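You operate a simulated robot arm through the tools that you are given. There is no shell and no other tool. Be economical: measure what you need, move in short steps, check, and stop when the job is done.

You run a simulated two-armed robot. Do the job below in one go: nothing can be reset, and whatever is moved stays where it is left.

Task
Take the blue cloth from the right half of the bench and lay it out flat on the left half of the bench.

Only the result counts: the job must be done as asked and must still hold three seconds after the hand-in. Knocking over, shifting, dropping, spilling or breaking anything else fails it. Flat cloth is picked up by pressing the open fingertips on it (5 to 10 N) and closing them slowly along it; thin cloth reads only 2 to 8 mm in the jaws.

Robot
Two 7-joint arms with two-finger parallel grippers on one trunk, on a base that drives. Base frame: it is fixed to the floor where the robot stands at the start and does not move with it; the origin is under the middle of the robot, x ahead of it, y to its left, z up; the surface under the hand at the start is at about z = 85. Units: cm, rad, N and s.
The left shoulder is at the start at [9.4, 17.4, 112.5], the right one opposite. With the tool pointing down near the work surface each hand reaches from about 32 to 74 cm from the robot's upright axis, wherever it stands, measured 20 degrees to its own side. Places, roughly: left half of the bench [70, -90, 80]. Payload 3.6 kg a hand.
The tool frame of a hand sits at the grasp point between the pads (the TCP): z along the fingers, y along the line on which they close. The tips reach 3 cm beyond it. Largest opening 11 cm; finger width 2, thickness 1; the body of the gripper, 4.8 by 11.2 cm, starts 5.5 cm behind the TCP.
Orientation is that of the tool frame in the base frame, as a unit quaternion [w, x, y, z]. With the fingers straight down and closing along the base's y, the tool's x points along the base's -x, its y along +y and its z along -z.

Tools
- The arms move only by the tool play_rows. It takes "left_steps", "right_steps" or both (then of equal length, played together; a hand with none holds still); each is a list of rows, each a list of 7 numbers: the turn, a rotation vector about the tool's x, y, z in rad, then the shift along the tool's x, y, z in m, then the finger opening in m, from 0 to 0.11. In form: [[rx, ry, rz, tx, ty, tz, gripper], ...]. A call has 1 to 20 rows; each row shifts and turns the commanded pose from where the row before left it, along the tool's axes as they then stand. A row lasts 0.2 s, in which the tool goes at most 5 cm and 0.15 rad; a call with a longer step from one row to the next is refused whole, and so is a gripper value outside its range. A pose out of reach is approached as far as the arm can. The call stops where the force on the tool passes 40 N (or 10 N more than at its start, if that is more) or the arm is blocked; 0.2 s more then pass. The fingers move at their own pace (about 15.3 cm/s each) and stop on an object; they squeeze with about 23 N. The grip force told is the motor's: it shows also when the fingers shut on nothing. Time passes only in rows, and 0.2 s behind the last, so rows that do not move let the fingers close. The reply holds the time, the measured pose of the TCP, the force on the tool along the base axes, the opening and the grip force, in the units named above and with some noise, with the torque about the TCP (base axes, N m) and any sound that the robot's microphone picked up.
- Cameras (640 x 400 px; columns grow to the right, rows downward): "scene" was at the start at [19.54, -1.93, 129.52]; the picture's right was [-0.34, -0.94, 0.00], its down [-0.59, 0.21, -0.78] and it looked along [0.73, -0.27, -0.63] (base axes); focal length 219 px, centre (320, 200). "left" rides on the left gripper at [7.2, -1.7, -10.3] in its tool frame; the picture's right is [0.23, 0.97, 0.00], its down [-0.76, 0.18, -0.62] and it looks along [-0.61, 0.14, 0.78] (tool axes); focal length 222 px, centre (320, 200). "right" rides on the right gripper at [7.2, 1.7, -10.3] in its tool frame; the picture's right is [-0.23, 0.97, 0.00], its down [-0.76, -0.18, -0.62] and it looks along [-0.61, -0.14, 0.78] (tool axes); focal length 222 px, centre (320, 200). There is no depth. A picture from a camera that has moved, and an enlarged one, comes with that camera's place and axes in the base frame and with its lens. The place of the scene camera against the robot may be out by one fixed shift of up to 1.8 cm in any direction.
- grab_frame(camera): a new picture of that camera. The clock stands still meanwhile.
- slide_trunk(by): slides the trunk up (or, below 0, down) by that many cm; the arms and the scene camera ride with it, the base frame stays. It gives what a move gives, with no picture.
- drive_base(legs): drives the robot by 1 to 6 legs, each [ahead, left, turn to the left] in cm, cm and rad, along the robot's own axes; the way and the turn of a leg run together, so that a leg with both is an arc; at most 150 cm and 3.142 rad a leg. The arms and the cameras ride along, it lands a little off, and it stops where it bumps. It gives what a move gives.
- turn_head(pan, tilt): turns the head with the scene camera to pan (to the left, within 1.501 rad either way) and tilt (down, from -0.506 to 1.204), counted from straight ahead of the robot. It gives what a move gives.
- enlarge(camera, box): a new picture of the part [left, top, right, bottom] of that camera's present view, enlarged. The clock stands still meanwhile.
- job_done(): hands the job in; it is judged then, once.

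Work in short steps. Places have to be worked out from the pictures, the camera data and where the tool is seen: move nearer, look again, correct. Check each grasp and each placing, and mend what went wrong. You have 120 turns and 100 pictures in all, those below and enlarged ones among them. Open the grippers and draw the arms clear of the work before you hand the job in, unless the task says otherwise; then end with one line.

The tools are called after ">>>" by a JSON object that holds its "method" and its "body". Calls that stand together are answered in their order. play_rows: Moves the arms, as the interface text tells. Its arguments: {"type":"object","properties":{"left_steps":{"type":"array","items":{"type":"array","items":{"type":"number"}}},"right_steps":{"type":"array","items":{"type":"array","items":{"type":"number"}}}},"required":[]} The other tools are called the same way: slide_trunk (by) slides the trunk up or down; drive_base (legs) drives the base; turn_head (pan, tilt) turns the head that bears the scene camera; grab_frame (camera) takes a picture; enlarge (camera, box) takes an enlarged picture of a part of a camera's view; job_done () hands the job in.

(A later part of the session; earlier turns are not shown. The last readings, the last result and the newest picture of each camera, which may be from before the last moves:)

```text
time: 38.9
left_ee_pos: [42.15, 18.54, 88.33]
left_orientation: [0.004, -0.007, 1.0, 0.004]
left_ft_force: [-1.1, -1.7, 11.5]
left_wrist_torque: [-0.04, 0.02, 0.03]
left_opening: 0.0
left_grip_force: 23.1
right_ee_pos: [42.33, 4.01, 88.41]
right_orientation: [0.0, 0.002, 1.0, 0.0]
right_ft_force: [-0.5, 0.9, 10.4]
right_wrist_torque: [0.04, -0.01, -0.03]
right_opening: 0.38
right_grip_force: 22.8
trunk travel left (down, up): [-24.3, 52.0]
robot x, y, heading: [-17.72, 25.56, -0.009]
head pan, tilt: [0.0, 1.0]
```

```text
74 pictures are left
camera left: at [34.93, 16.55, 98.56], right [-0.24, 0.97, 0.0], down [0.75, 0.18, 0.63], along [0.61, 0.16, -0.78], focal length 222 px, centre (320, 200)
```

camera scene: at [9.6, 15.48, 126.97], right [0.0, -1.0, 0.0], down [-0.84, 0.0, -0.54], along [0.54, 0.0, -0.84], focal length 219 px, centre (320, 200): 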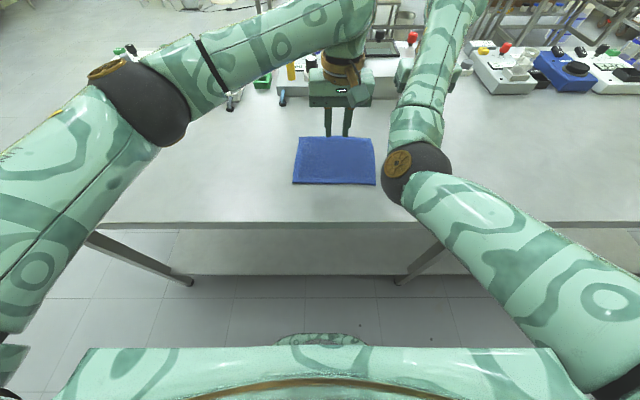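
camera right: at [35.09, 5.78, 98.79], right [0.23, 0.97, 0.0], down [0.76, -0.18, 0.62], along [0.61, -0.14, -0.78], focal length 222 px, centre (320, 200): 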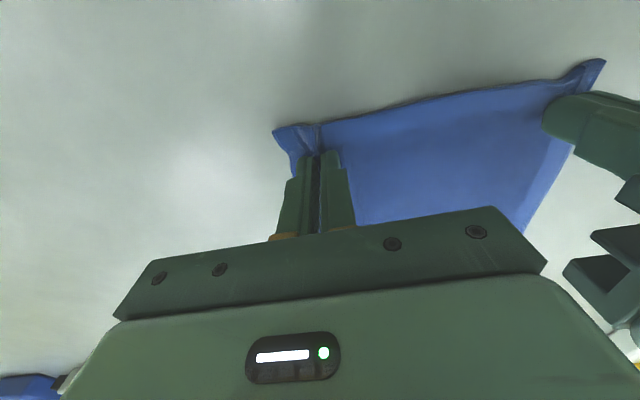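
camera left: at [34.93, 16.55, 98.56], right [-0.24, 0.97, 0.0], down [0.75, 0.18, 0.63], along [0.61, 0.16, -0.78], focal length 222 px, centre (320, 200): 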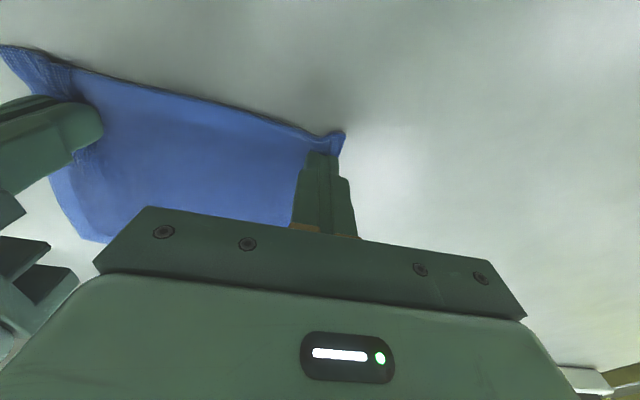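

The right hand has the cloth (3.8 mm), but the left closed on nothing (0.0). I'll lift the left a little, reopen, shift 5 mm inward and press again.

>>> {"method": "play_rows", "body": {"left_steps": [[0, 0, 0, 0, 0, -0.006, 0.0], [0, 0, 0, 0, -0.005, -0.004, 0.028], [0, 0, 0, 0, 0, 0.005, 0.028], [0, 0, 0, 0, 0, 0.0045, 0.028]]}}

>>> {"method": "grab_frame", "body": {"camera": "left"}}

```text
time: 39.9
left_ee_pos: [42.24, 17.89, 88.23]
left_orientation: [0.005, -0.006, 1.0, 0.004]
left_ft_force: [-1.6, 1.4, 7.6]
left_wrist_torque: [-0.02, 0.04, 0.0]
left_opening: 2.78
left_grip_force: 0.0
right_ee_pos: [42.36, 3.97, 88.31]
right_orientation: [0.0, 0.0, 1.0, -0.001]
right_ft_force: [1.4, -1.7, 11.7]
right_wrist_torque: [-0.02, -0.06, -0.02]
right_opening: 0.35
right_grip_force: 23.1
trunk travel left (down, up): [-24.3, 52.0]
robot x, y, heading: [-17.6, 25.3, -0.006]
head pan, tilt: [0.0, 1.0]
```

```text
73 pictures are left
camera left: at [34.98, 16.0, 98.56], right [-0.24, 0.97, 0.01], down [0.75, 0.18, 0.63], along [0.61, 0.16, -0.78], focal length 222 px, centre (320, 200)
```

left: 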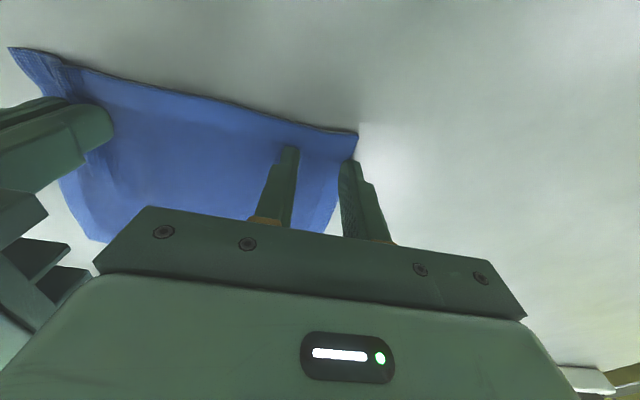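

The cloth's +y edge shifted to y≈19.8, so the outer finger is half off. I'll lift, move 9 mm inward and press again.

>>> {"method": "play_rows", "body": {"left_steps": [[0, 0, 0, 0, 0, -0.008, 0.025], [0, 0, 0, 0, -0.009, 0, 0.025], [0, 0, 0, 0, 0, 0.005, 0.025], [0, 0, 0, 0, 0, 0.0033, 0.025]]}}

>>> {"method": "grab_frame", "body": {"camera": "left"}}

```text
time: 40.9
left_ee_pos: [42.05, 18.06, 88.33]
left_orientation: [0.006, -0.007, 1.0, 0.003]
left_ft_force: [0.0, 1.2, 6.9]
left_wrist_torque: [-0.05, 0.01, 0.03]
left_opening: 2.49
left_grip_force: 0.0
left hand out of reach, approached as far as the arm can: row 2
right_ee_pos: [42.29, 3.96, 88.36]
right_orientation: [0.0, 0.002, 1.0, 0.0]
right_ft_force: [1.1, -1.1, 12.2]
right_wrist_torque: [-0.01, -0.04, 0.04]
right_opening: 0.34
right_grip_force: 23.1
trunk travel left (down, up): [-24.3, 52.0]
robot x, y, heading: [-17.9, 25.53, -0.006]
head pan, tilt: [0.0, 1.0]
```

```text
72 pictures are left
camera left: at [34.93, 15.99, 98.56], right [-0.24, 0.97, 0.0], down [0.75, 0.18, 0.63], along [0.61, 0.16, -0.78], focal length 222 px, centre (320, 200)
```

left: 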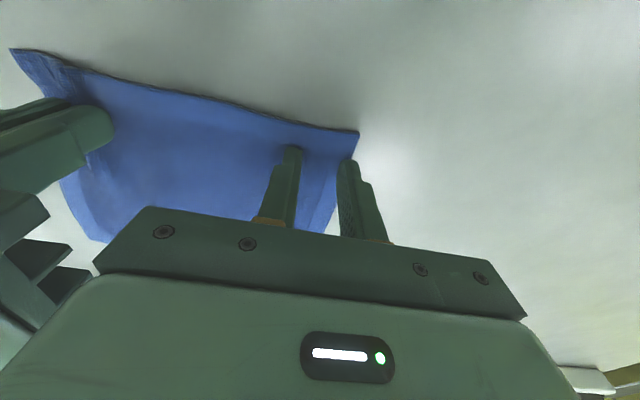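

The left hand is at its reach limit sideways. Coming 8 mm nearer in x should allow the inward shift, so I'll lift, move and press again.

>>> {"method": "play_rows", "body": {"left_steps": [[0, 0, 0, 0, 0, -0.008, 0.025], [0, 0, 0, 0.009, 0, 0, 0.025], [0, 0, 0, 0, -0.0095, 0, 0.025], [0, 0, 0, 0, 0, 0.005, 0.025], [0, 0, 0, 0, 0, 0.0035, 0.025]]}}

>>> {"method": "grab_frame", "body": {"camera": "left"}}

```text
time: 42.1
left_ee_pos: [41.21, 16.98, 88.32]
left_orientation: [0.005, -0.008, 1.0, 0.004]
left_ft_force: [-1.3, 0.9, 6.9]
left_wrist_torque: [0.03, 0.06, -0.01]
left_opening: 2.49
left_grip_force: 0.1
right_ee_pos: [42.37, 4.07, 88.4]
right_orientation: [0.0, 0.001, 1.0, -0.001]
right_ft_force: [0.9, 0.4, 11.9]
right_wrist_torque: [-0.04, -0.05, 0.02]
right_opening: 0.37
right_grip_force: 23.1
trunk travel left (down, up): [-24.3, 52.0]
robot x, y, heading: [-17.52, 25.77, -0.004]
head pan, tilt: [0.0, 1.0]
```

```text
71 pictures are left
camera left: at [34.06, 15.03, 98.58], right [-0.24, 0.97, 0.0], down [0.75, 0.18, 0.63], along [0.61, 0.16, -0.78], focal length 222 px, centre (320, 200)
```

left: 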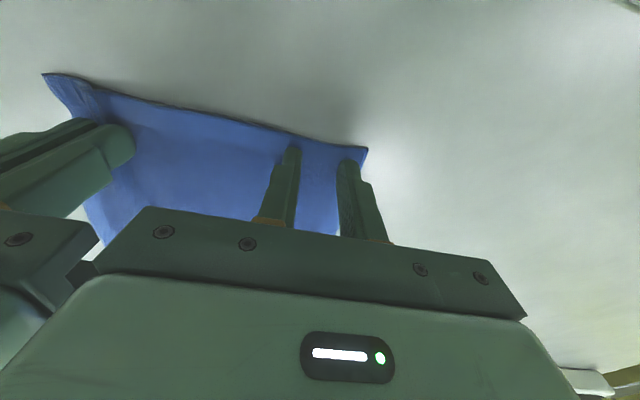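

Both left fingertips now sit on the cloth at about 7 N. I'll press 0.3 mm more and close slowly.

>>> {"method": "play_rows", "body": {"left_steps": [[0, 0, 0, 0, 0, 0.0003, 0.025], [0, 0, 0, 0, 0, 0, 0.023], [0, 0, 0, 0, 0, 0, 0.021], [0, 0, 0, 0, 0, 0, 0.019], [0, 0, 0, 0, 0, 0, 0.017], [0, 0, 0, 0, 0, 0, 0.015], [0, 0, 0, 0, 0, 0, 0.013], [0, 0, 0, 0, 0, 0, 0.011], [0, 0, 0, 0, 0, 0, 0.009], [0, 0, 0, 0, 0, 0, 0.007], [0, 0, 0, 0, 0, 0, 0.005], [0, 0, 0, 0, 0, 0, 0.003], [0, 0, 0, 0, 0, 0, 0], [0, 0, 0, 0, 0, 0, 0], [0, 0, 0, 0, 0, 0, 0]]}}

>>> {"method": "grab_frame", "body": {"camera": "left"}}

```text
time: 45.3
left_ee_pos: [41.15, 16.9, 88.29]
left_orientation: [0.004, -0.006, 1.0, 0.002]
left_ft_force: [-0.1, -15.7, 15.1]
left_wrist_torque: [-0.51, 0.01, 0.03]
left_opening: 0.37
left_grip_force: 22.8
right_ee_pos: [42.29, 4.23, 88.28]
right_orientation: [0.0, 0.001, 1.0, 0.0]
right_ft_force: [-0.5, 15.5, 9.0]
right_wrist_torque: [0.44, 0.04, -0.11]
right_opening: 0.4
right_grip_force: 22.9
trunk travel left (down, up): [-24.3, 52.0]
robot x, y, heading: [-18.29, 25.25, -0.004]
head pan, tilt: [0.0, 1.0]
```

```text
70 pictures are left
camera left: at [33.97, 15.02, 98.53], right [-0.24, 0.97, 0.0], down [0.75, 0.19, 0.63], along [0.61, 0.15, -0.78], focal length 222 px, centre (320, 200)
```

left: 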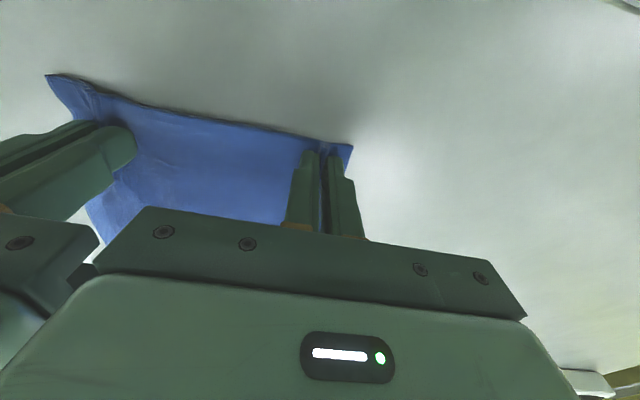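

Both hands hold the cloth (3.7 and 4.0 mm), taut with 15 N. I'll relax the tension by moving the hands about 2 mm together, then lift with the trunk.

>>> {"method": "play_rows", "body": {"left_steps": [[0, 0, 0, 0, -0.001, 0, 0]], "right_steps": [[0, 0, 0, 0, 0.001, 0, 0]]}}

>>> {"method": "slide_trunk", "body": {"by": 6}}

>>> {"method": "grab_frame", "body": {"camera": "scene"}}

```text
time: 45.7
left_ee_pos: [41.24, 16.86, 88.23]
left_orientation: [0.004, -0.008, 1.0, 0.003]
left_ft_force: [-2.7, -12.4, 14.5]
left_wrist_torque: [-0.43, 0.04, -0.02]
left_opening: 0.38
left_grip_force: 22.5
right_ee_pos: [42.23, 4.19, 88.28]
right_orientation: [-0.001, 0.002, 1.0, -0.001]
right_ft_force: [0.0, 12.2, 7.9]
right_wrist_torque: [0.41, 0.02, -0.07]
right_opening: 0.4
right_grip_force: 23.1
trunk travel left (down, up): [-24.3, 52.0]
robot x, y, heading: [-17.89, 25.54, -0.008]
head pan, tilt: [0.0, 1.0]
```

```text
time: 46.7
left_ee_pos: [40.79, 16.86, 96.65]
left_orientation: [0.028, -0.007, 1.0, 0.002]
left_ft_force: [1.5, -16.9, -4.8]
left_wrist_torque: [-0.55, -0.01, -0.05]
left_opening: 0.37
left_grip_force: 22.6
right_ee_pos: [42.45, 4.18, 94.18]
right_orientation: [-0.002, 0.001, 1.0, 0.002]
right_ft_force: [-0.7, 18.5, 3.6]
right_wrist_torque: [0.6, 0.05, -0.1]
right_opening: 0.4
right_grip_force: 23.4
trunk travel left (down, up): [-30.3, 46.0]
robot x, y, heading: [-17.85, 25.63, -0.005]
head pan, tilt: [0.0, 1.0]
```

```text
69 pictures are left
camera scene: at [-2.17, 26.42, 133.13], right [0.0, -1.0, 0.0], down [-0.84, 0.0, -0.54], along [0.54, 0.0, -0.84], focal length 219 px, centre (320, 200)
```

scene: 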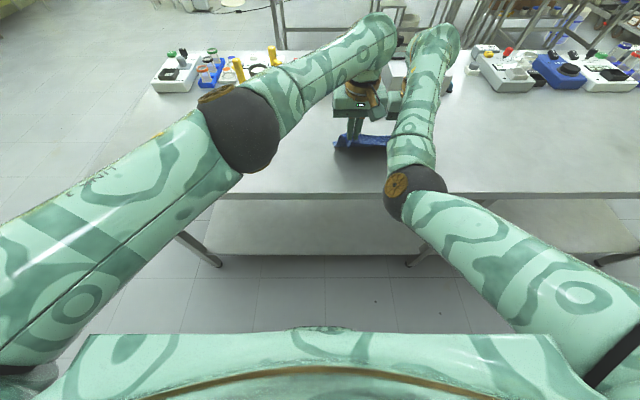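

The cloth is lifting, but the left wrist tilted slightly and rose 2.4 cm above the right. I'll correct the left by lowering it and relaxing the tension.

>>> {"method": "play_rows", "body": {"left_steps": [[0, 0, 0, 0, -0.002, 0.008, 0], [0, 0, 0, 0, 0, 0.008, 0]], "right_steps": [[0, 0, 0, 0, 0.001, 0, 0], [0, 0, 0, 0, 0.001, 0, 0]]}}

>>> {"method": "grab_frame", "body": {"camera": "right"}}

>>> {"method": "grab_frame", "body": {"camera": "left"}}

```text
time: 47.3
left_ee_pos: [40.7, 16.91, 95.09]
left_orientation: [0.029, -0.009, 1.0, 0.003]
left_ft_force: [0.6, -9.8, -1.7]
left_wrist_torque: [-0.33, -0.03, -0.01]
left_opening: 0.38
left_grip_force: 23.3
right_ee_pos: [42.51, 4.36, 94.31]
right_orientation: [-0.001, 0.002, 1.0, -0.002]
right_ft_force: [-0.6, 11.2, 0.5]
right_wrist_torque: [0.35, 0.06, -0.06]
right_opening: 0.38
right_grip_force: 23.2
trunk travel left (down, up): [-30.3, 46.0]
robot x, y, heading: [-17.9, 25.4, -0.004]
head pan, tilt: [0.0, 1.0]
```

```text
68 pictures are left
camera right: at [35.27, 5.97, 104.7], right [0.23, 0.97, 0.0], down [0.76, -0.18, 0.62], along [0.6, -0.14, -0.78], focal length 222 px, centre (320, 200)
```

right: 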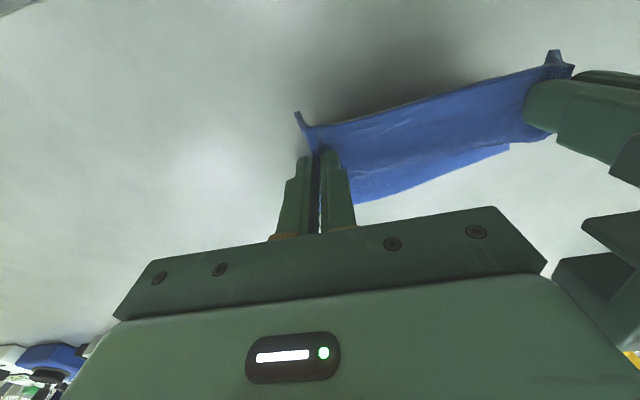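

```text
67 pictures are left
camera left: at [33.03, 14.95, 105.03], right [-0.24, 0.97, -0.01], down [0.72, 0.19, 0.67], along [0.65, 0.16, -0.74], focal length 222 px, centre (320, 200)
```

left: 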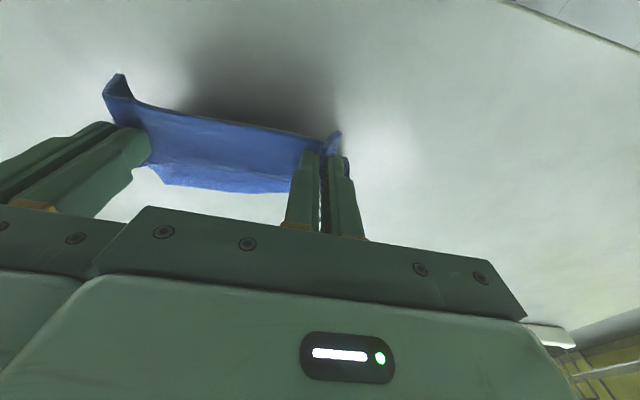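

The cloth hangs from both hands. I'll raise the trunk 14 cm more and look along the travel path before driving.

>>> {"method": "slide_trunk", "body": {"by": 14}}

>>> {"method": "turn_head", "body": {"pan": -0.9, "tilt": 0.7}}

>>> {"method": "grab_frame", "body": {"camera": "scene"}}

>>> {"method": "grab_frame", "body": {"camera": "left"}}

```text
time: 48.9
left_ee_pos: [39.35, 16.85, 114.3]
left_orientation: [0.076, -0.009, 0.997, 0.003]
left_ft_force: [3.7, -20.3, -12.4]
left_wrist_torque: [-0.63, 0.07, -0.24]
left_opening: 0.23
left_grip_force: 23.3
right_ee_pos: [42.51, 4.23, 108.21]
right_orientation: [-0.001, 0.002, 1.0, 0.0]
right_ft_force: [-3.6, 21.5, 12.4]
right_wrist_torque: [0.83, 0.14, 0.01]
right_opening: 0.43
right_grip_force: 23.2
trunk travel left (down, up): [-44.3, 32.0]
robot x, y, heading: [-18.17, 25.32, -0.007]
head pan, tilt: [0.0, 1.0]
```

```text
time: 50.1
left_ee_pos: [39.28, 16.78, 114.32]
left_orientation: [0.077, -0.008, 0.997, 0.003]
left_ft_force: [3.0, -20.3, -11.5]
left_wrist_torque: [-0.56, 0.08, -0.21]
left_opening: 0.22
left_grip_force: 23.0
right_ee_pos: [42.54, 4.49, 108.24]
right_orientation: [-0.001, 0.001, 1.0, 0.0]
right_ft_force: [-3.3, 18.7, 10.9]
right_wrist_torque: [0.77, 0.11, -0.03]
right_opening: 0.44
right_grip_force: 22.8
trunk travel left (down, up): [-44.3, 32.0]
robot x, y, heading: [-18.06, 25.6, -0.007]
head pan, tilt: [-0.901, 0.7]
```

```text
66 pictures are left
camera scene: at [-8.35, 19.78, 149.66], right [-0.79, -0.62, 0.0], down [-0.4, 0.51, -0.76], along [0.47, -0.6, -0.64], focal length 219 px, centre (320, 200)
```

scene: 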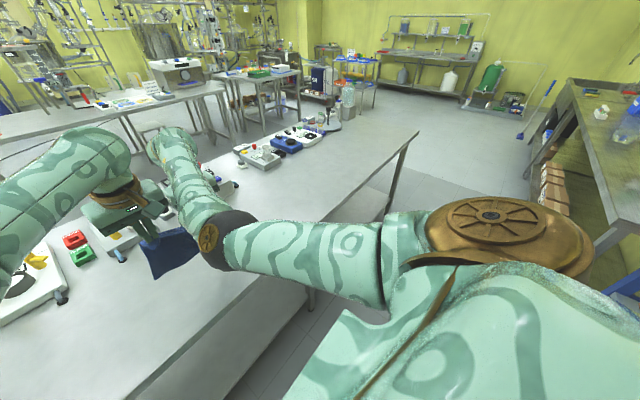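

```text
65 pictures are left
camera left: at [30.67, 14.91, 123.42], right [-0.24, 0.97, -0.03], down [0.65, 0.19, 0.73], along [0.72, 0.16, -0.68], focal length 222 px, centre (320, 200)
```

left: 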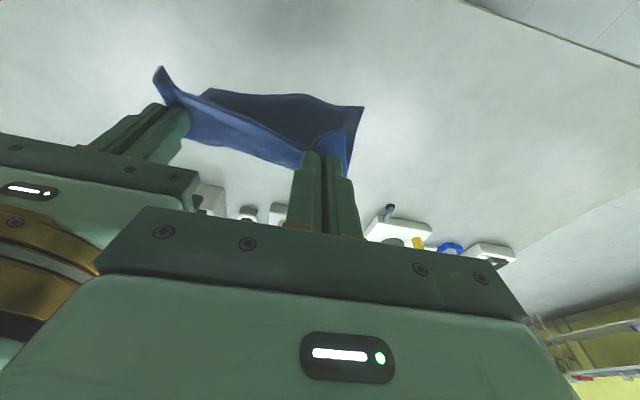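

The left hand rose and pitched during the slide (z 114 vs 108, 0.15 rad), and its opening shrank to 2.2 mm. I'll level it and bring it back down at once.

>>> {"method": "play_rows", "body": {"left_steps": [[0, 0.04, 0, -0.001, 0, 0.015, 0], [0, 0.04, 0, -0.002, 0, 0.015, 0], [0, 0.04, 0, -0.003, 0, 0.015, 0], [0, 0.034, 0, -0.003, 0, 0.014, 0]]}}

>>> {"method": "grab_frame", "body": {"camera": "left"}}

>>> {"method": "grab_frame", "body": {"camera": "right"}}

```text
time: 51.1
left_ee_pos: [38.74, 17.75, 112.24]
left_orientation: [0.047, -0.008, 0.999, 0.0]
left_ft_force: [4.7, -22.4, -8.1]
left_wrist_torque: [-0.65, -0.04, -0.24]
left_opening: 0.24
left_grip_force: 22.9
left hand out of reach, approached as far as the arm can: row 1, 2, 3, 4
right_ee_pos: [42.51, 4.41, 108.24]
right_orientation: [-0.001, 0.001, 1.0, 0.001]
right_ft_force: [-4.5, 22.0, 7.1]
right_wrist_torque: [0.78, 0.16, -0.04]
right_opening: 0.45
right_grip_force: 23.0
trunk travel left (down, up): [-44.3, 32.0]
robot x, y, heading: [-17.73, 25.72, -0.005]
head pan, tilt: [-0.901, 0.7]
```

```text
64 pictures are left
camera left: at [30.81, 15.85, 121.83], right [-0.24, 0.97, -0.02], down [0.7, 0.19, 0.69], along [0.68, 0.15, -0.72], focal length 222 px, centre (320, 200)
```

left: 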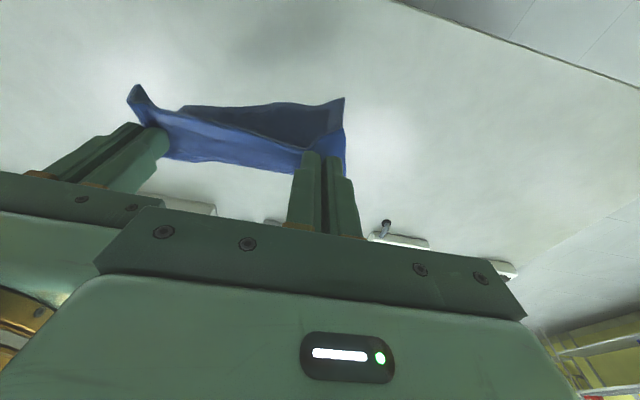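

```text
63 pictures are left
camera right: at [35.26, 6.04, 118.7], right [0.23, 0.97, 0.0], down [0.76, -0.18, 0.62], along [0.61, -0.14, -0.78], focal length 222 px, centre (320, 200)
```

right: 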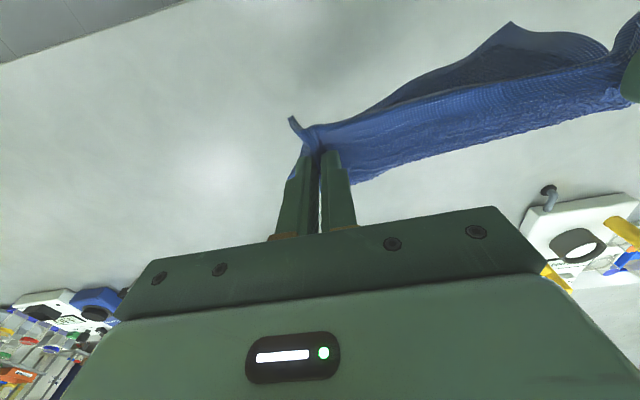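

The left arm is at its reach limit here, so I'll raise the right hand about 3.5 cm and move it slightly left to level the edge and relieve the tension.

>>> {"method": "play_rows", "body": {"right_steps": [[0, 0, 0, 0, 0.002, -0.012, 0], [0, 0, 0, 0, 0.003, -0.012, 0], [0, 0, 0, 0, 0.003, -0.011, 0]]}}

```text
time: 51.9
left_ee_pos: [38.94, 18.0, 112.27]
left_orientation: [0.048, -0.009, 0.999, 0.003]
left_ft_force: [0.5, -1.7, 0.0]
left_wrist_torque: [-0.09, -0.03, 0.01]
left_opening: 0.23
left_grip_force: 22.9
right_ee_pos: [42.42, 4.95, 111.79]
right_orientation: [-0.001, 0.002, 1.0, -0.002]
right_ft_force: [-0.8, 2.1, 0.0]
right_wrist_torque: [0.07, 0.01, -0.01]
right_opening: 0.37
right_grip_force: 23.3
trunk travel left (down, up): [-44.3, 32.0]
robot x, y, heading: [-17.94, 25.54, -0.006]
head pan, tilt: [-0.901, 0.7]
```

Tension is gone and both grips hold. The bench to the right is clear near its front, so I'll drive right 45 cm and check.

>>> {"method": "drive_base", "body": {"legs": [[0, -45, 0]]}}

>>> {"method": "grab_frame", "body": {"camera": "scene"}}

>>> {"method": "grab_frame", "body": {"camera": "right"}}

```text
time: 54.7
left_ee_pos: [38.71, -27.82, 112.22]
left_orientation: [0.048, -0.01, 0.999, 0.002]
left_ft_force: [0.1, 0.2, 0.0]
left_wrist_torque: [-0.02, 0.04, -0.04]
left_opening: 0.24
left_grip_force: 22.9
right_ee_pos: [42.41, -40.44, 111.73]
right_orientation: [-0.001, -0.001, 1.0, -0.001]
right_ft_force: [0.4, -0.1, -0.3]
right_wrist_torque: [-0.02, 0.01, -0.01]
right_opening: 0.38
right_grip_force: 23.2
trunk travel left (down, up): [-44.3, 32.0]
robot x, y, heading: [-18.15, -20.2, 0.004]
head pan, tilt: [-0.901, 0.7]
```

```text
62 pictures are left
camera scene: at [-8.42, -26.13, 149.66], right [-0.78, -0.62, 0.0], down [-0.4, 0.51, -0.76], along [0.47, -0.6, -0.64], focal length 219 px, centre (320, 200)
```

scene: 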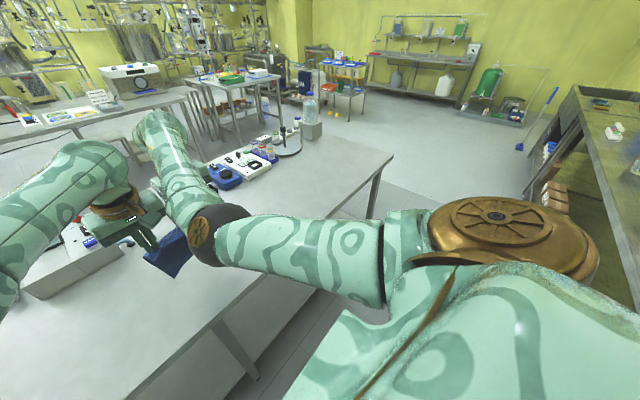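

```text
61 pictures are left
camera right: at [35.26, -38.83, 122.21], right [0.22, 0.97, 0.0], down [0.76, -0.18, 0.62], along [0.61, -0.14, -0.78], focal length 222 px, centre (320, 200)
```

right: 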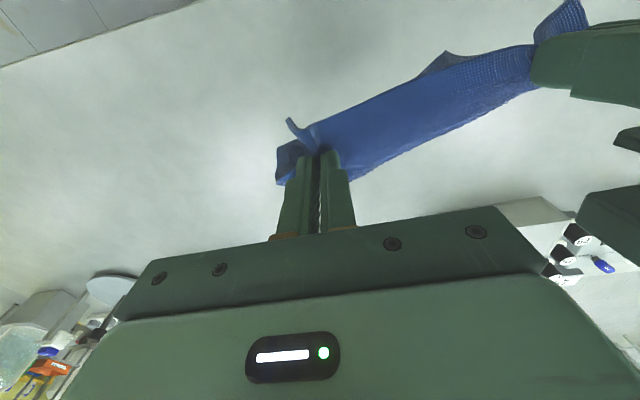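

Everything is carrying well, and the bench's right end is at y≈-147. I'll go right another 45 cm, then 18 cm ahead so there is room to lay the cloth toward the robot.

>>> {"method": "drive_base", "body": {"legs": [[0, -45, 0], [18, 0, 0]]}}

>>> {"method": "turn_head", "body": {"pan": -0.2, "tilt": 0.95}}

>>> {"method": "grab_frame", "body": {"camera": "scene"}}

>>> {"method": "grab_frame", "body": {"camera": "right"}}

```text
time: 58.5
left_ee_pos: [57.18, -71.49, 112.2]
left_orientation: [0.047, -0.015, 0.999, 0.002]
left_ft_force: [0.0, 0.4, 0.0]
left_wrist_torque: [0.0, 0.0, -0.03]
left_opening: 0.23
left_grip_force: 22.9
right_ee_pos: [60.82, -84.16, 111.75]
right_orientation: [-0.002, -0.005, 1.0, 0.0]
right_ft_force: [-0.1, -0.1, 0.0]
right_wrist_torque: [-0.03, 0.03, -0.01]
right_opening: 0.38
right_grip_force: 23.1
trunk travel left (down, up): [-44.3, 32.0]
robot x, y, heading: [0.14, -64.46, 0.005]
head pan, tilt: [-0.901, 0.7]
```

```text
time: 59.6
left_ee_pos: [57.04, -71.44, 112.21]
left_orientation: [0.048, -0.014, 0.999, 0.002]
left_ft_force: [0.7, 0.0, -0.7]
left_wrist_torque: [0.02, 0.0, -0.03]
left_opening: 0.25
left_grip_force: 23.1
right_ee_pos: [60.82, -84.02, 111.75]
right_orientation: [-0.001, -0.006, 1.0, 0.0]
right_ft_force: [0.5, 0.2, 0.0]
right_wrist_torque: [0.01, -0.03, 0.03]
right_opening: 0.38
right_grip_force: 22.8
trunk travel left (down, up): [-44.3, 32.0]
robot x, y, heading: [0.03, -64.79, 0.007]
head pan, tilt: [-0.201, 0.949]
```

```text
60 pictures are left
camera scene: at [11.64, -64.89, 147.68], right [-0.19, -0.98, 0.0], down [-0.8, 0.16, -0.58], along [0.57, -0.11, -0.81], focal length 219 px, centre (320, 200)
```

scene: 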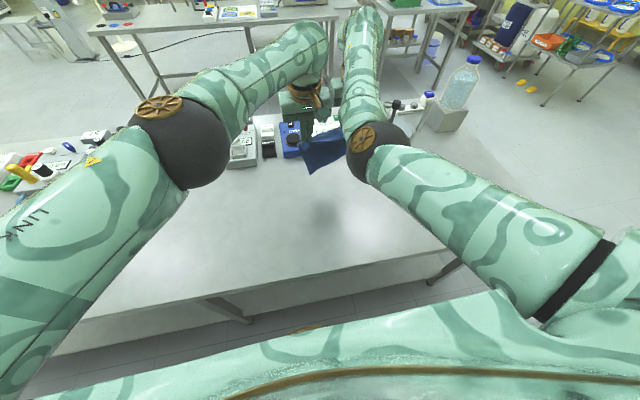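

```text
59 pictures are left
camera right: at [53.59, -82.5, 122.21], right [0.22, 0.98, 0.0], down [0.76, -0.17, 0.62], along [0.61, -0.14, -0.78], focal length 222 px, centre (320, 200)
```

right: 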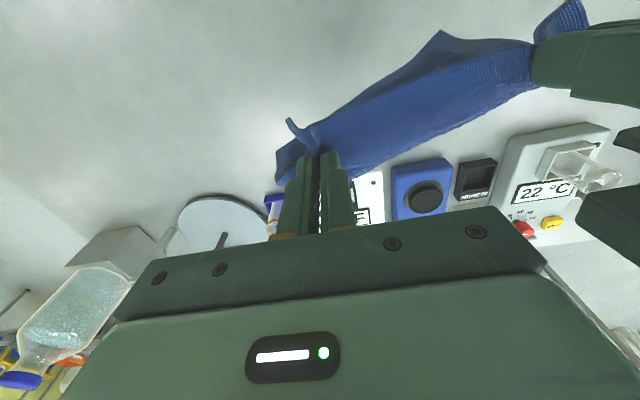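

The instruments start at x≈73, so the cloth can lie at x 44–60 safely. I'll lower the trunk 6 cm and watch how the left hand follows.

>>> {"method": "slide_trunk", "body": {"by": -6}}

```text
time: 60.6
left_ee_pos: [56.93, -71.46, 106.33]
left_orientation: [0.048, -0.015, 0.999, 0.003]
left_ft_force: [0.2, 0.3, -0.8]
left_wrist_torque: [-0.03, -0.02, -0.03]
left_opening: 0.23
left_grip_force: 23.6
right_ee_pos: [60.77, -84.05, 105.84]
right_orientation: [-0.001, -0.005, 1.0, -0.001]
right_ft_force: [-0.2, -0.9, -1.0]
right_wrist_torque: [0.02, -0.05, 0.01]
right_opening: 0.36
right_grip_force: 22.5
trunk travel left (down, up): [-38.3, 38.0]
robot x, y, heading: [0.35, -64.18, 0.007]
head pan, tilt: [-0.201, 0.949]
```

Both follow evenly now. I'll lower 4 cm more and check the hanging edge.

>>> {"method": "slide_trunk", "body": {"by": -4}}

>>> {"method": "grab_frame", "body": {"camera": "scene"}}

>>> {"method": "grab_frame", "body": {"camera": "left"}}

>>> {"method": "grab_frame", "body": {"camera": "right"}}

```text
time: 61.4
left_ee_pos: [56.84, -71.59, 102.33]
left_orientation: [0.048, -0.014, 0.999, 0.002]
left_ft_force: [-0.1, -0.7, -0.1]
left_wrist_torque: [-0.04, -0.01, -0.02]
left_opening: 0.26
left_grip_force: 23.3
right_ee_pos: [60.66, -84.16, 101.77]
right_orientation: [-0.001, -0.005, 1.0, 0.0]
right_ft_force: [-0.2, 0.8, -0.4]
right_wrist_torque: [0.01, 0.0, 0.01]
right_opening: 0.39
right_grip_force: 23.1
trunk travel left (down, up): [-34.3, 42.0]
robot x, y, heading: [0.11, -64.53, 0.009]
head pan, tilt: [-0.201, 0.949]
```

```text
58 pictures are left
camera scene: at [14.4, -64.86, 137.6], right [-0.19, -0.98, 0.0], down [-0.8, 0.16, -0.58], along [0.57, -0.11, -0.81], focal length 219 px, centre (320, 200)
```

scene: 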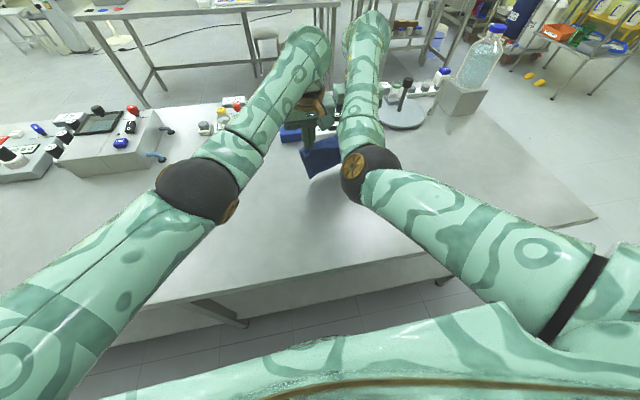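

```text
57 pictures are left
camera left: at [48.95, -73.5, 111.88], right [-0.25, 0.97, -0.02], down [0.69, 0.2, 0.69], along [0.67, 0.16, -0.72], focal length 222 px, centre (320, 200)
```

left: 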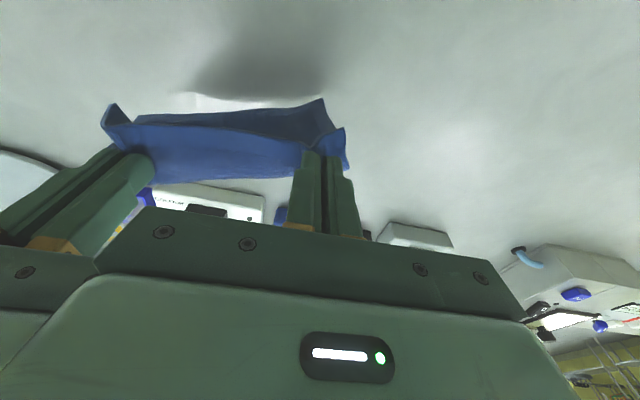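

```text
56 pictures are left
camera right: at [53.5, -82.5, 112.26], right [0.22, 0.98, 0.0], down [0.76, -0.17, 0.62], along [0.61, -0.14, -0.78], focal length 222 px, centre (320, 200)
```

right: 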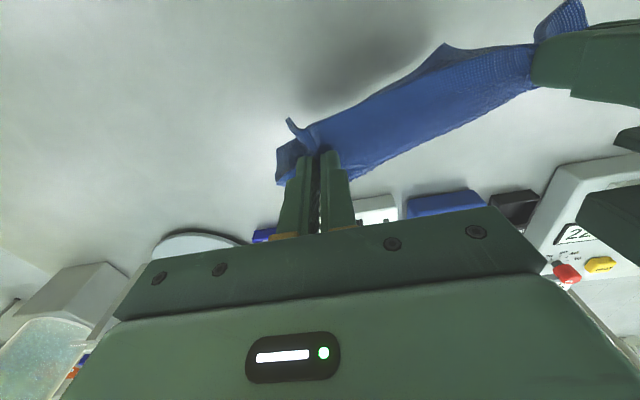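

The cloth hangs vertically with its lower edge just above the bench. I'll start laying it by alternating trunk down and base back.

>>> {"method": "slide_trunk", "body": {"by": -2.5}}

>>> {"method": "drive_base", "body": {"legs": [[-5, 0, 0]]}}

>>> {"method": "slide_trunk", "body": {"by": -2}}

>>> {"method": "drive_base", "body": {"legs": [[-3.5, 0, 0]]}}

>>> {"method": "grab_frame", "body": {"camera": "left"}}

>>> {"method": "grab_frame", "body": {"camera": "right"}}

```text
time: 62.1
left_ee_pos: [56.97, -71.5, 99.79]
left_orientation: [0.048, -0.015, 0.999, 0.002]
left_ft_force: [0.0, -0.7, 0.2]
left_wrist_torque: [0.0, -0.01, 0.01]
left_opening: 0.21
left_grip_force: 22.9
right_ee_pos: [60.79, -84.12, 99.4]
right_orientation: [0.0, -0.005, 1.0, 0.0]
right_ft_force: [-0.6, 0.9, -0.4]
right_wrist_torque: [0.04, -0.03, -0.01]
right_opening: 0.37
right_grip_force: 23.0
trunk travel left (down, up): [-31.8, 44.5]
robot x, y, heading: [0.35, -64.46, 0.014]
head pan, tilt: [-0.201, 0.949]
```

```text
time: 63.0
left_ee_pos: [51.96, -71.49, 99.89]
left_orientation: [0.048, -0.015, 0.999, 0.002]
left_ft_force: [-0.6, 0.5, 0.0]
left_wrist_torque: [-0.03, -0.02, -0.05]
left_opening: 0.22
left_grip_force: 23.6
right_ee_pos: [55.63, -84.1, 99.4]
right_orientation: [-0.001, -0.005, 1.0, 0.0]
right_ft_force: [-0.5, 0.2, 1.0]
right_wrist_torque: [0.01, -0.04, -0.03]
right_opening: 0.35
right_grip_force: 22.5
trunk travel left (down, up): [-31.8, 44.5]
robot x, y, heading: [-4.72, -64.67, 0.006]
head pan, tilt: [-0.201, 0.949]
```

```text
time: 63.7
left_ee_pos: [52.03, -71.47, 97.75]
left_orientation: [0.047, -0.014, 0.999, 0.003]
left_ft_force: [-0.9, -0.7, -0.1]
left_wrist_torque: [-0.02, -0.02, -0.02]
left_opening: 0.24
left_grip_force: 23.5
right_ee_pos: [55.79, -84.18, 97.18]
right_orientation: [-0.001, -0.005, 1.0, 0.0]
right_ft_force: [-0.5, -0.4, -0.1]
right_wrist_torque: [0.0, -0.02, -0.02]
right_opening: 0.34
right_grip_force: 23.1
trunk travel left (down, up): [-29.8, 46.5]
robot x, y, heading: [-4.76, -64.39, 0.009]
head pan, tilt: [-0.201, 0.949]
```

```text
time: 64.5
left_ee_pos: [48.45, -71.52, 97.86]
left_orientation: [0.047, -0.014, 0.999, 0.002]
left_ft_force: [-0.1, 0.4, -0.4]
left_wrist_torque: [-0.03, -0.03, -0.01]
left_opening: 0.26
left_grip_force: 23.0
right_ee_pos: [52.12, -84.13, 97.44]
right_orientation: [0.0, -0.006, 1.0, 0.0]
right_ft_force: [-0.2, 0.9, 0.4]
right_wrist_torque: [-0.01, -0.04, 0.01]
right_opening: 0.37
right_grip_force: 23.2
trunk travel left (down, up): [-29.8, 46.5]
robot x, y, heading: [-8.54, -64.63, 0.009]
head pan, tilt: [-0.201, 0.949]
```

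```text
55 pictures are left
camera left: at [40.32, -73.55, 107.44], right [-0.25, 0.97, -0.02], down [0.69, 0.2, 0.69], along [0.68, 0.16, -0.72], focal length 222 px, centre (320, 200)
```

left: 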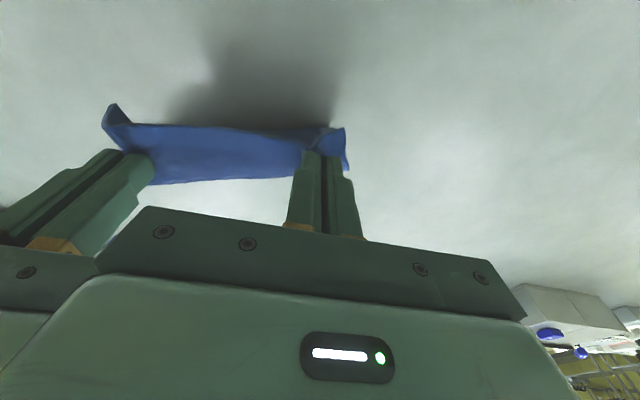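

```text
54 pictures are left
camera right: at [44.89, -82.54, 107.82], right [0.22, 0.98, 0.0], down [0.76, -0.17, 0.62], along [0.61, -0.14, -0.78], focal length 222 px, centre (320, 200)
```

right: 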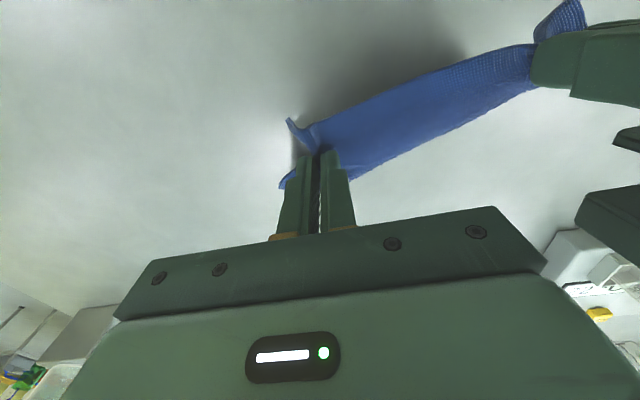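

The lower edge is trailing forward as intended. I'll continue down and back.

>>> {"method": "slide_trunk", "body": {"by": -2.5}}

>>> {"method": "drive_base", "body": {"legs": [[-2.5, 0, 0]]}}

>>> {"method": "slide_trunk", "body": {"by": -2.5}}

>>> {"method": "drive_base", "body": {"legs": [[-2, 0, 0]]}}

>>> {"method": "slide_trunk", "body": {"by": -2.5}}

>>> {"method": "drive_base", "body": {"legs": [[-1.5, 0, 0]]}}

>>> {"method": "grab_frame", "body": {"camera": "left"}}

>>> {"method": "grab_frame", "body": {"camera": "right"}}

>>> {"method": "grab_frame", "body": {"camera": "scene"}}

```text
time: 65.3
left_ee_pos: [48.43, -71.53, 95.3]
left_orientation: [0.048, -0.015, 0.999, 0.002]
left_ft_force: [-0.6, -1.2, -0.1]
left_wrist_torque: [-0.03, 0.02, -0.03]
left_opening: 0.22
left_grip_force: 23.1
right_ee_pos: [52.26, -84.11, 94.78]
right_orientation: [-0.001, -0.005, 1.0, -0.001]
right_ft_force: [-0.4, 0.1, 0.2]
right_wrist_torque: [-0.01, 0.0, -0.01]
right_opening: 0.36
right_grip_force: 23.1
trunk travel left (down, up): [-27.3, 49.0]
robot x, y, heading: [-8.61, -64.86, 0.009]
head pan, tilt: [-0.201, 0.949]
```

```text
time: 66.1
left_ee_pos: [45.73, -71.58, 95.3]
left_orientation: [0.048, -0.014, 0.999, 0.002]
left_ft_force: [-0.4, 0.3, -0.1]
left_wrist_torque: [0.02, -0.05, -0.03]
left_opening: 0.2
left_grip_force: 23.5
right_ee_pos: [49.72, -84.19, 94.9]
right_orientation: [0.001, -0.005, 1.0, 0.0]
right_ft_force: [-0.5, 0.0, -0.2]
right_wrist_torque: [0.0, -0.03, -0.01]
right_opening: 0.36
right_grip_force: 22.9
trunk travel left (down, up): [-27.3, 49.0]
robot x, y, heading: [-11.24, -64.81, 0.006]
head pan, tilt: [-0.201, 0.949]
```

```text
time: 66.8
left_ee_pos: [45.95, -71.57, 92.76]
left_orientation: [0.049, -0.014, 0.999, 0.002]
left_ft_force: [0.7, -0.4, 0.0]
left_wrist_torque: [-0.01, 0.01, -0.03]
left_opening: 0.22
left_grip_force: 23.2
right_ee_pos: [50.0, -84.29, 92.25]
right_orientation: [-0.001, -0.006, 1.0, 0.0]
right_ft_force: [-0.1, 0.4, 1.1]
right_wrist_torque: [-0.01, -0.01, -0.01]
right_opening: 0.39
right_grip_force: 23.1
trunk travel left (down, up): [-24.8, 51.5]
robot x, y, heading: [-11.0, -64.97, 0.004]
head pan, tilt: [-0.201, 0.949]
```

```text
time: 67.6
left_ee_pos: [43.89, -71.49, 92.75]
left_orientation: [0.048, -0.014, 0.999, 0.003]
left_ft_force: [-0.6, -0.5, 0.9]
left_wrist_torque: [-0.01, -0.02, 0.0]
left_opening: 0.22
left_grip_force: 23.0
right_ee_pos: [47.82, -84.18, 92.12]
right_orientation: [-0.001, -0.005, 1.0, -0.001]
right_ft_force: [0.4, 1.0, 1.2]
right_wrist_torque: [-0.02, -0.02, 0.03]
right_opening: 0.35
right_grip_force: 22.7
trunk travel left (down, up): [-24.8, 51.5]
robot x, y, heading: [-12.97, -64.56, 0.008]
head pan, tilt: [-0.201, 0.949]
```

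```text
time: 68.3
left_ee_pos: [43.93, -71.58, 90.25]
left_orientation: [0.048, -0.014, 0.999, 0.001]
left_ft_force: [0.8, -2.2, -1.2]
left_wrist_torque: [-0.06, -0.02, -0.06]
left_opening: 0.22
left_grip_force: 22.8
right_ee_pos: [48.27, -84.06, 88.62]
right_orientation: [-0.01, -0.006, 1.0, -0.001]
right_ft_force: [-1.3, 3.5, 22.5]
right_wrist_torque: [0.16, -0.2, -0.01]
right_opening: 0.37
right_grip_force: 23.2
trunk travel left (down, up): [-22.3, 54.0]
robot x, y, heading: [-12.8, -64.95, 0.007]
head pan, tilt: [-0.201, 0.949]
```

```text
time: 69.0
left_ee_pos: [42.45, -71.46, 90.29]
left_orientation: [0.048, -0.015, 0.999, 0.002]
left_ft_force: [1.4, -2.4, -1.1]
left_wrist_torque: [-0.09, -0.02, -0.02]
left_opening: 0.24
left_grip_force: 23.1
right_ee_pos: [46.71, -84.21, 88.58]
right_orientation: [-0.01, -0.006, 1.0, -0.001]
right_ft_force: [-0.6, 2.1, 29.1]
right_wrist_torque: [0.14, -0.24, 0.0]
right_opening: 0.36
right_grip_force: 23.0
trunk travel left (down, up): [-22.3, 54.0]
robot x, y, heading: [-14.23, -64.87, 0.006]
head pan, tilt: [-0.201, 0.949]
```

```text
53 pictures are left
camera left: at [34.36, -73.56, 99.96], right [-0.25, 0.97, -0.02], down [0.69, 0.2, 0.69], along [0.68, 0.16, -0.72], focal length 222 px, centre (320, 200)
```

left: 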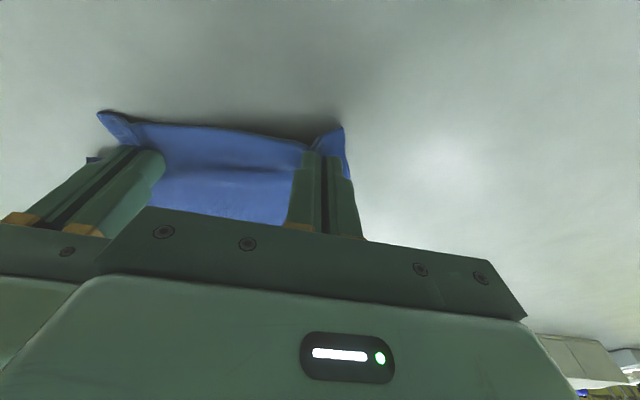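

```text
52 pictures are left
camera right: at [39.75, -82.59, 99.15], right [0.22, 0.98, -0.01], down [0.78, -0.17, 0.61], along [0.59, -0.14, -0.79], focal length 222 px, centre (320, 200)
```

right: 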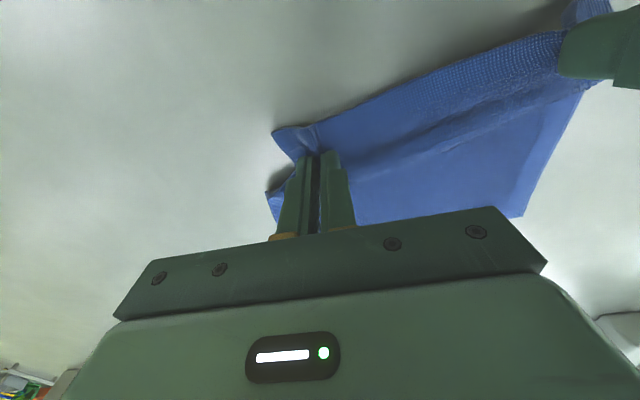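

```text
51 pictures are left
camera scene: at [5.03, -64.86, 125.34], right [-0.19, -0.98, 0.0], down [-0.8, 0.16, -0.58], along [0.57, -0.11, -0.81], focal length 219 px, centre (320, 200)
```

scene: 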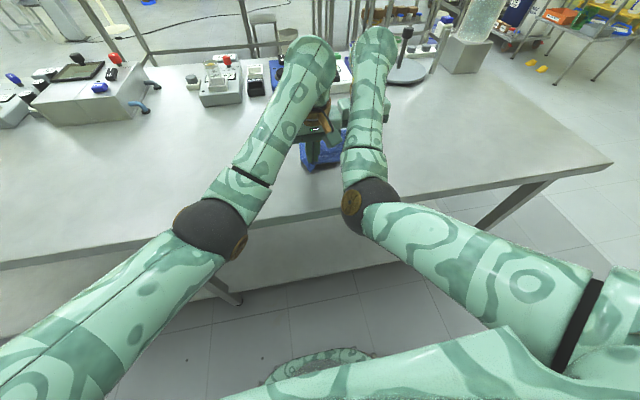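

The right tips press the bench (29 N), and the left is still about 2 cm up. I'll ease the right up 3 mm and lower the left, pulling it slightly toward the robot to keep the cloth flat.

>>> {"method": "play_rows", "body": {"left_steps": [[0, 0.03, 0, 0.003, 0, 0.005, 0], [0, 0.03, 0, 0.003, 0, 0.005, 0], [0, 0.03, 0, 0.002, 0, 0.005, 0]], "right_steps": [[0, 0, 0, 0, 0, -0.002, 0], [0, 0, 0, 0, 0, -0.001, 0], [0, 0, 0, 0, 0, 0, 0]]}}

```text
time: 69.8
left_ee_pos: [41.77, -71.51, 88.7]
left_orientation: [0.004, -0.013, 1.0, -0.001]
left_ft_force: [3.0, -6.5, 2.4]
left_wrist_torque: [-0.21, -0.12, -0.05]
left_opening: 0.24
left_grip_force: 22.5
right_ee_pos: [46.94, -84.27, 88.66]
right_orientation: [-0.012, -0.006, 1.0, -0.001]
right_ft_force: [-2.6, 8.0, 6.8]
right_wrist_torque: [0.31, 0.03, 0.04]
right_opening: 0.39
right_grip_force: 23.1
trunk travel left (down, up): [-22.3, 54.0]
robot x, y, heading: [-14.21, -65.01, 0.004]
head pan, tilt: [-0.201, 0.949]
```

Both tips are at the bench level. I'll press the left lightly and then open both slowly to 2.5 cm, spreading the pinched folds flat.

>>> {"method": "play_rows", "body": {"left_steps": [[0, 0, 0, 0, 0, 0.003, 0], [0, 0, 0, 0, 0, 0.001, 0], [0, 0, 0, 0, 0, 0, 0.004], [0, 0, 0, 0, 0, 0, 0.007], [0, 0, 0, 0, 0, 0, 0.01], [0, 0, 0, 0, 0, 0, 0.013], [0, 0, 0, 0, 0, 0, 0.016], [0, 0, 0, 0, 0, 0, 0.019], [0, 0, 0, 0, 0, 0, 0.022], [0, 0, 0, 0, 0, 0, 0.025], [0, 0, 0, 0, 0, 0, 0.028]], "right_steps": [[0, 0, 0, 0, 0, 0, 0], [0, 0, 0, 0, 0, 0, 0], [0, 0, 0, 0, 0, 0, 0.004], [0, 0, 0, 0, 0, 0, 0.007], [0, 0, 0, 0, 0, 0, 0.01], [0, 0, 0, 0, 0, 0, 0.013], [0, 0, 0, 0, 0, 0, 0.016], [0, 0, 0, 0, 0, 0, 0.019], [0, 0, 0, 0, 0, 0, 0.022], [0, 0, 0, 0, 0, 0, 0.025], [0, 0, 0, 0, 0, 0, 0.028]]}}

>>> {"method": "grab_frame", "body": {"camera": "left"}}

>>> {"method": "grab_frame", "body": {"camera": "right"}}

```text
time: 72.2
left_ee_pos: [41.75, -71.4, 88.32]
left_orientation: [0.002, -0.014, 1.0, 0.002]
left_ft_force: [4.6, 18.8, 12.7]
left_wrist_torque: [-2.29, 0.76, -1.5]
left_opening: 2.35
left_grip_force: 0.1
right_ee_pos: [46.95, -84.46, 88.68]
right_orientation: [-0.012, -0.005, 1.0, -0.001]
right_ft_force: [-0.4, -0.6, 3.4]
right_wrist_torque: [0.0, -0.04, -0.03]
right_opening: 2.73
right_grip_force: 0.0
trunk travel left (down, up): [-22.3, 54.0]
robot x, y, heading: [-14.52, -64.24, 0.006]
head pan, tilt: [-0.201, 0.949]
```

```text
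50 pictures are left
camera left: at [34.68, -73.47, 98.59], right [-0.25, 0.97, 0.0], down [0.75, 0.2, 0.63], along [0.61, 0.16, -0.78], focal length 222 px, centre (320, 200)
```

left: 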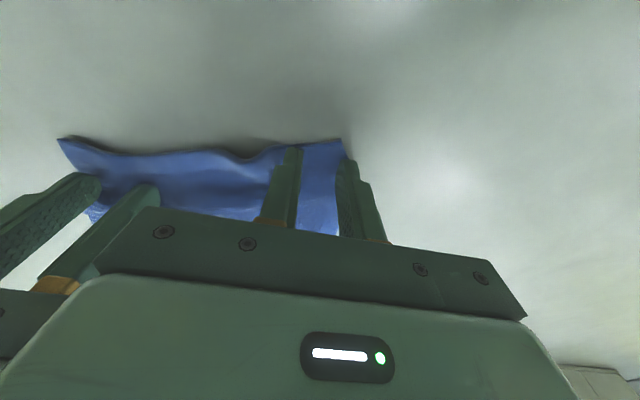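

```text
49 pictures are left
camera right: at [39.91, -82.89, 99.34], right [0.22, 0.98, -0.01], down [0.78, -0.17, 0.61], along [0.59, -0.14, -0.8], focal length 222 px, centre (320, 200)
```

right: 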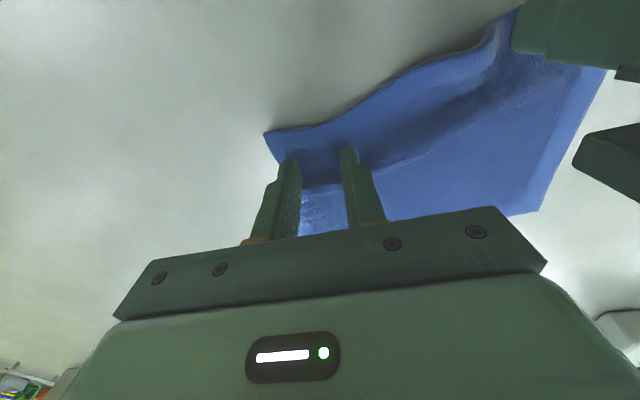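

Released, with a small slack wave between the hands. Still pressing, I'll move the hands apart about 1.3 cm each to pull the near edge taut.

>>> {"method": "play_rows", "body": {"left_steps": [[0, 0, 0, 0, 0, 0, 0.028], [0, 0, 0, 0, 0.003, 0, 0.028], [0, 0, 0, 0, 0.003, 0, 0.028], [0, 0, 0, 0, 0.003, 0, 0.028], [0, 0, 0, 0, 0.003, 0, 0.028], [0, 0, 0, 0, 0, 0, 0.028]], "right_steps": [[0, 0, 0, 0, 0, 0.001, 0.028], [0, 0, 0, 0, -0.003, 0, 0.028], [0, 0, 0, 0, -0.003, 0, 0.028], [0, 0, 0, 0, -0.003, 0, 0.028], [0, 0, 0, 0, -0.003, 0, 0.028], [0, 0, 0, 0, 0, 0, 0.028]]}}

>>> {"method": "grab_frame", "body": {"camera": "left"}}

>>> {"method": "grab_frame", "body": {"camera": "right"}}

```text
time: 73.7
left_ee_pos: [41.67, -70.29, 88.34]
left_orientation: [0.003, -0.014, 1.0, 0.001]
left_ft_force: [0.8, -1.9, 3.1]
left_wrist_torque: [-0.09, -0.02, -0.01]
left_opening: 2.84
left_grip_force: 0.1
right_ee_pos: [47.03, -85.41, 88.61]
right_orientation: [-0.012, -0.006, 1.0, -0.001]
right_ft_force: [-0.5, 3.8, 7.1]
right_wrist_torque: [0.23, -0.05, 0.05]
right_opening: 2.92
right_grip_force: 1.0
trunk travel left (down, up): [-22.3, 54.0]
robot x, y, heading: [-14.52, -64.33, 0.003]
head pan, tilt: [-0.201, 0.949]
```

```text
48 pictures are left
camera left: at [34.62, -72.34, 98.65], right [-0.25, 0.97, 0.0], down [0.75, 0.2, 0.63], along [0.61, 0.16, -0.78], focal length 222 px, centre (320, 200)
```

left: 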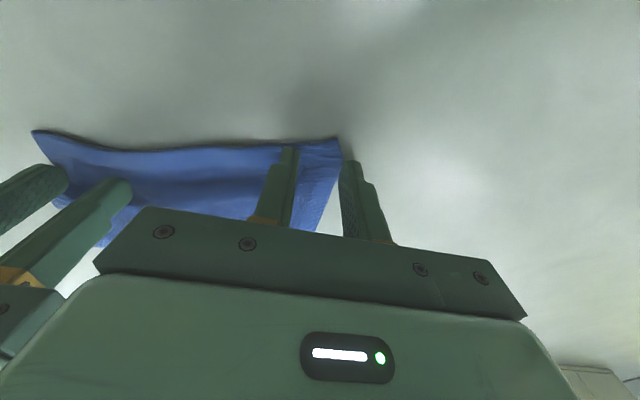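

```text
47 pictures are left
camera right: at [39.86, -83.84, 99.25], right [0.22, 0.98, -0.01], down [0.78, -0.17, 0.61], along [0.59, -0.14, -0.8], focal length 222 px, centre (320, 200)
```

right: 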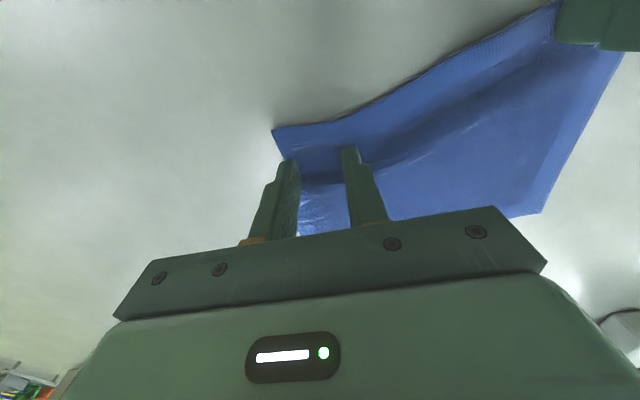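

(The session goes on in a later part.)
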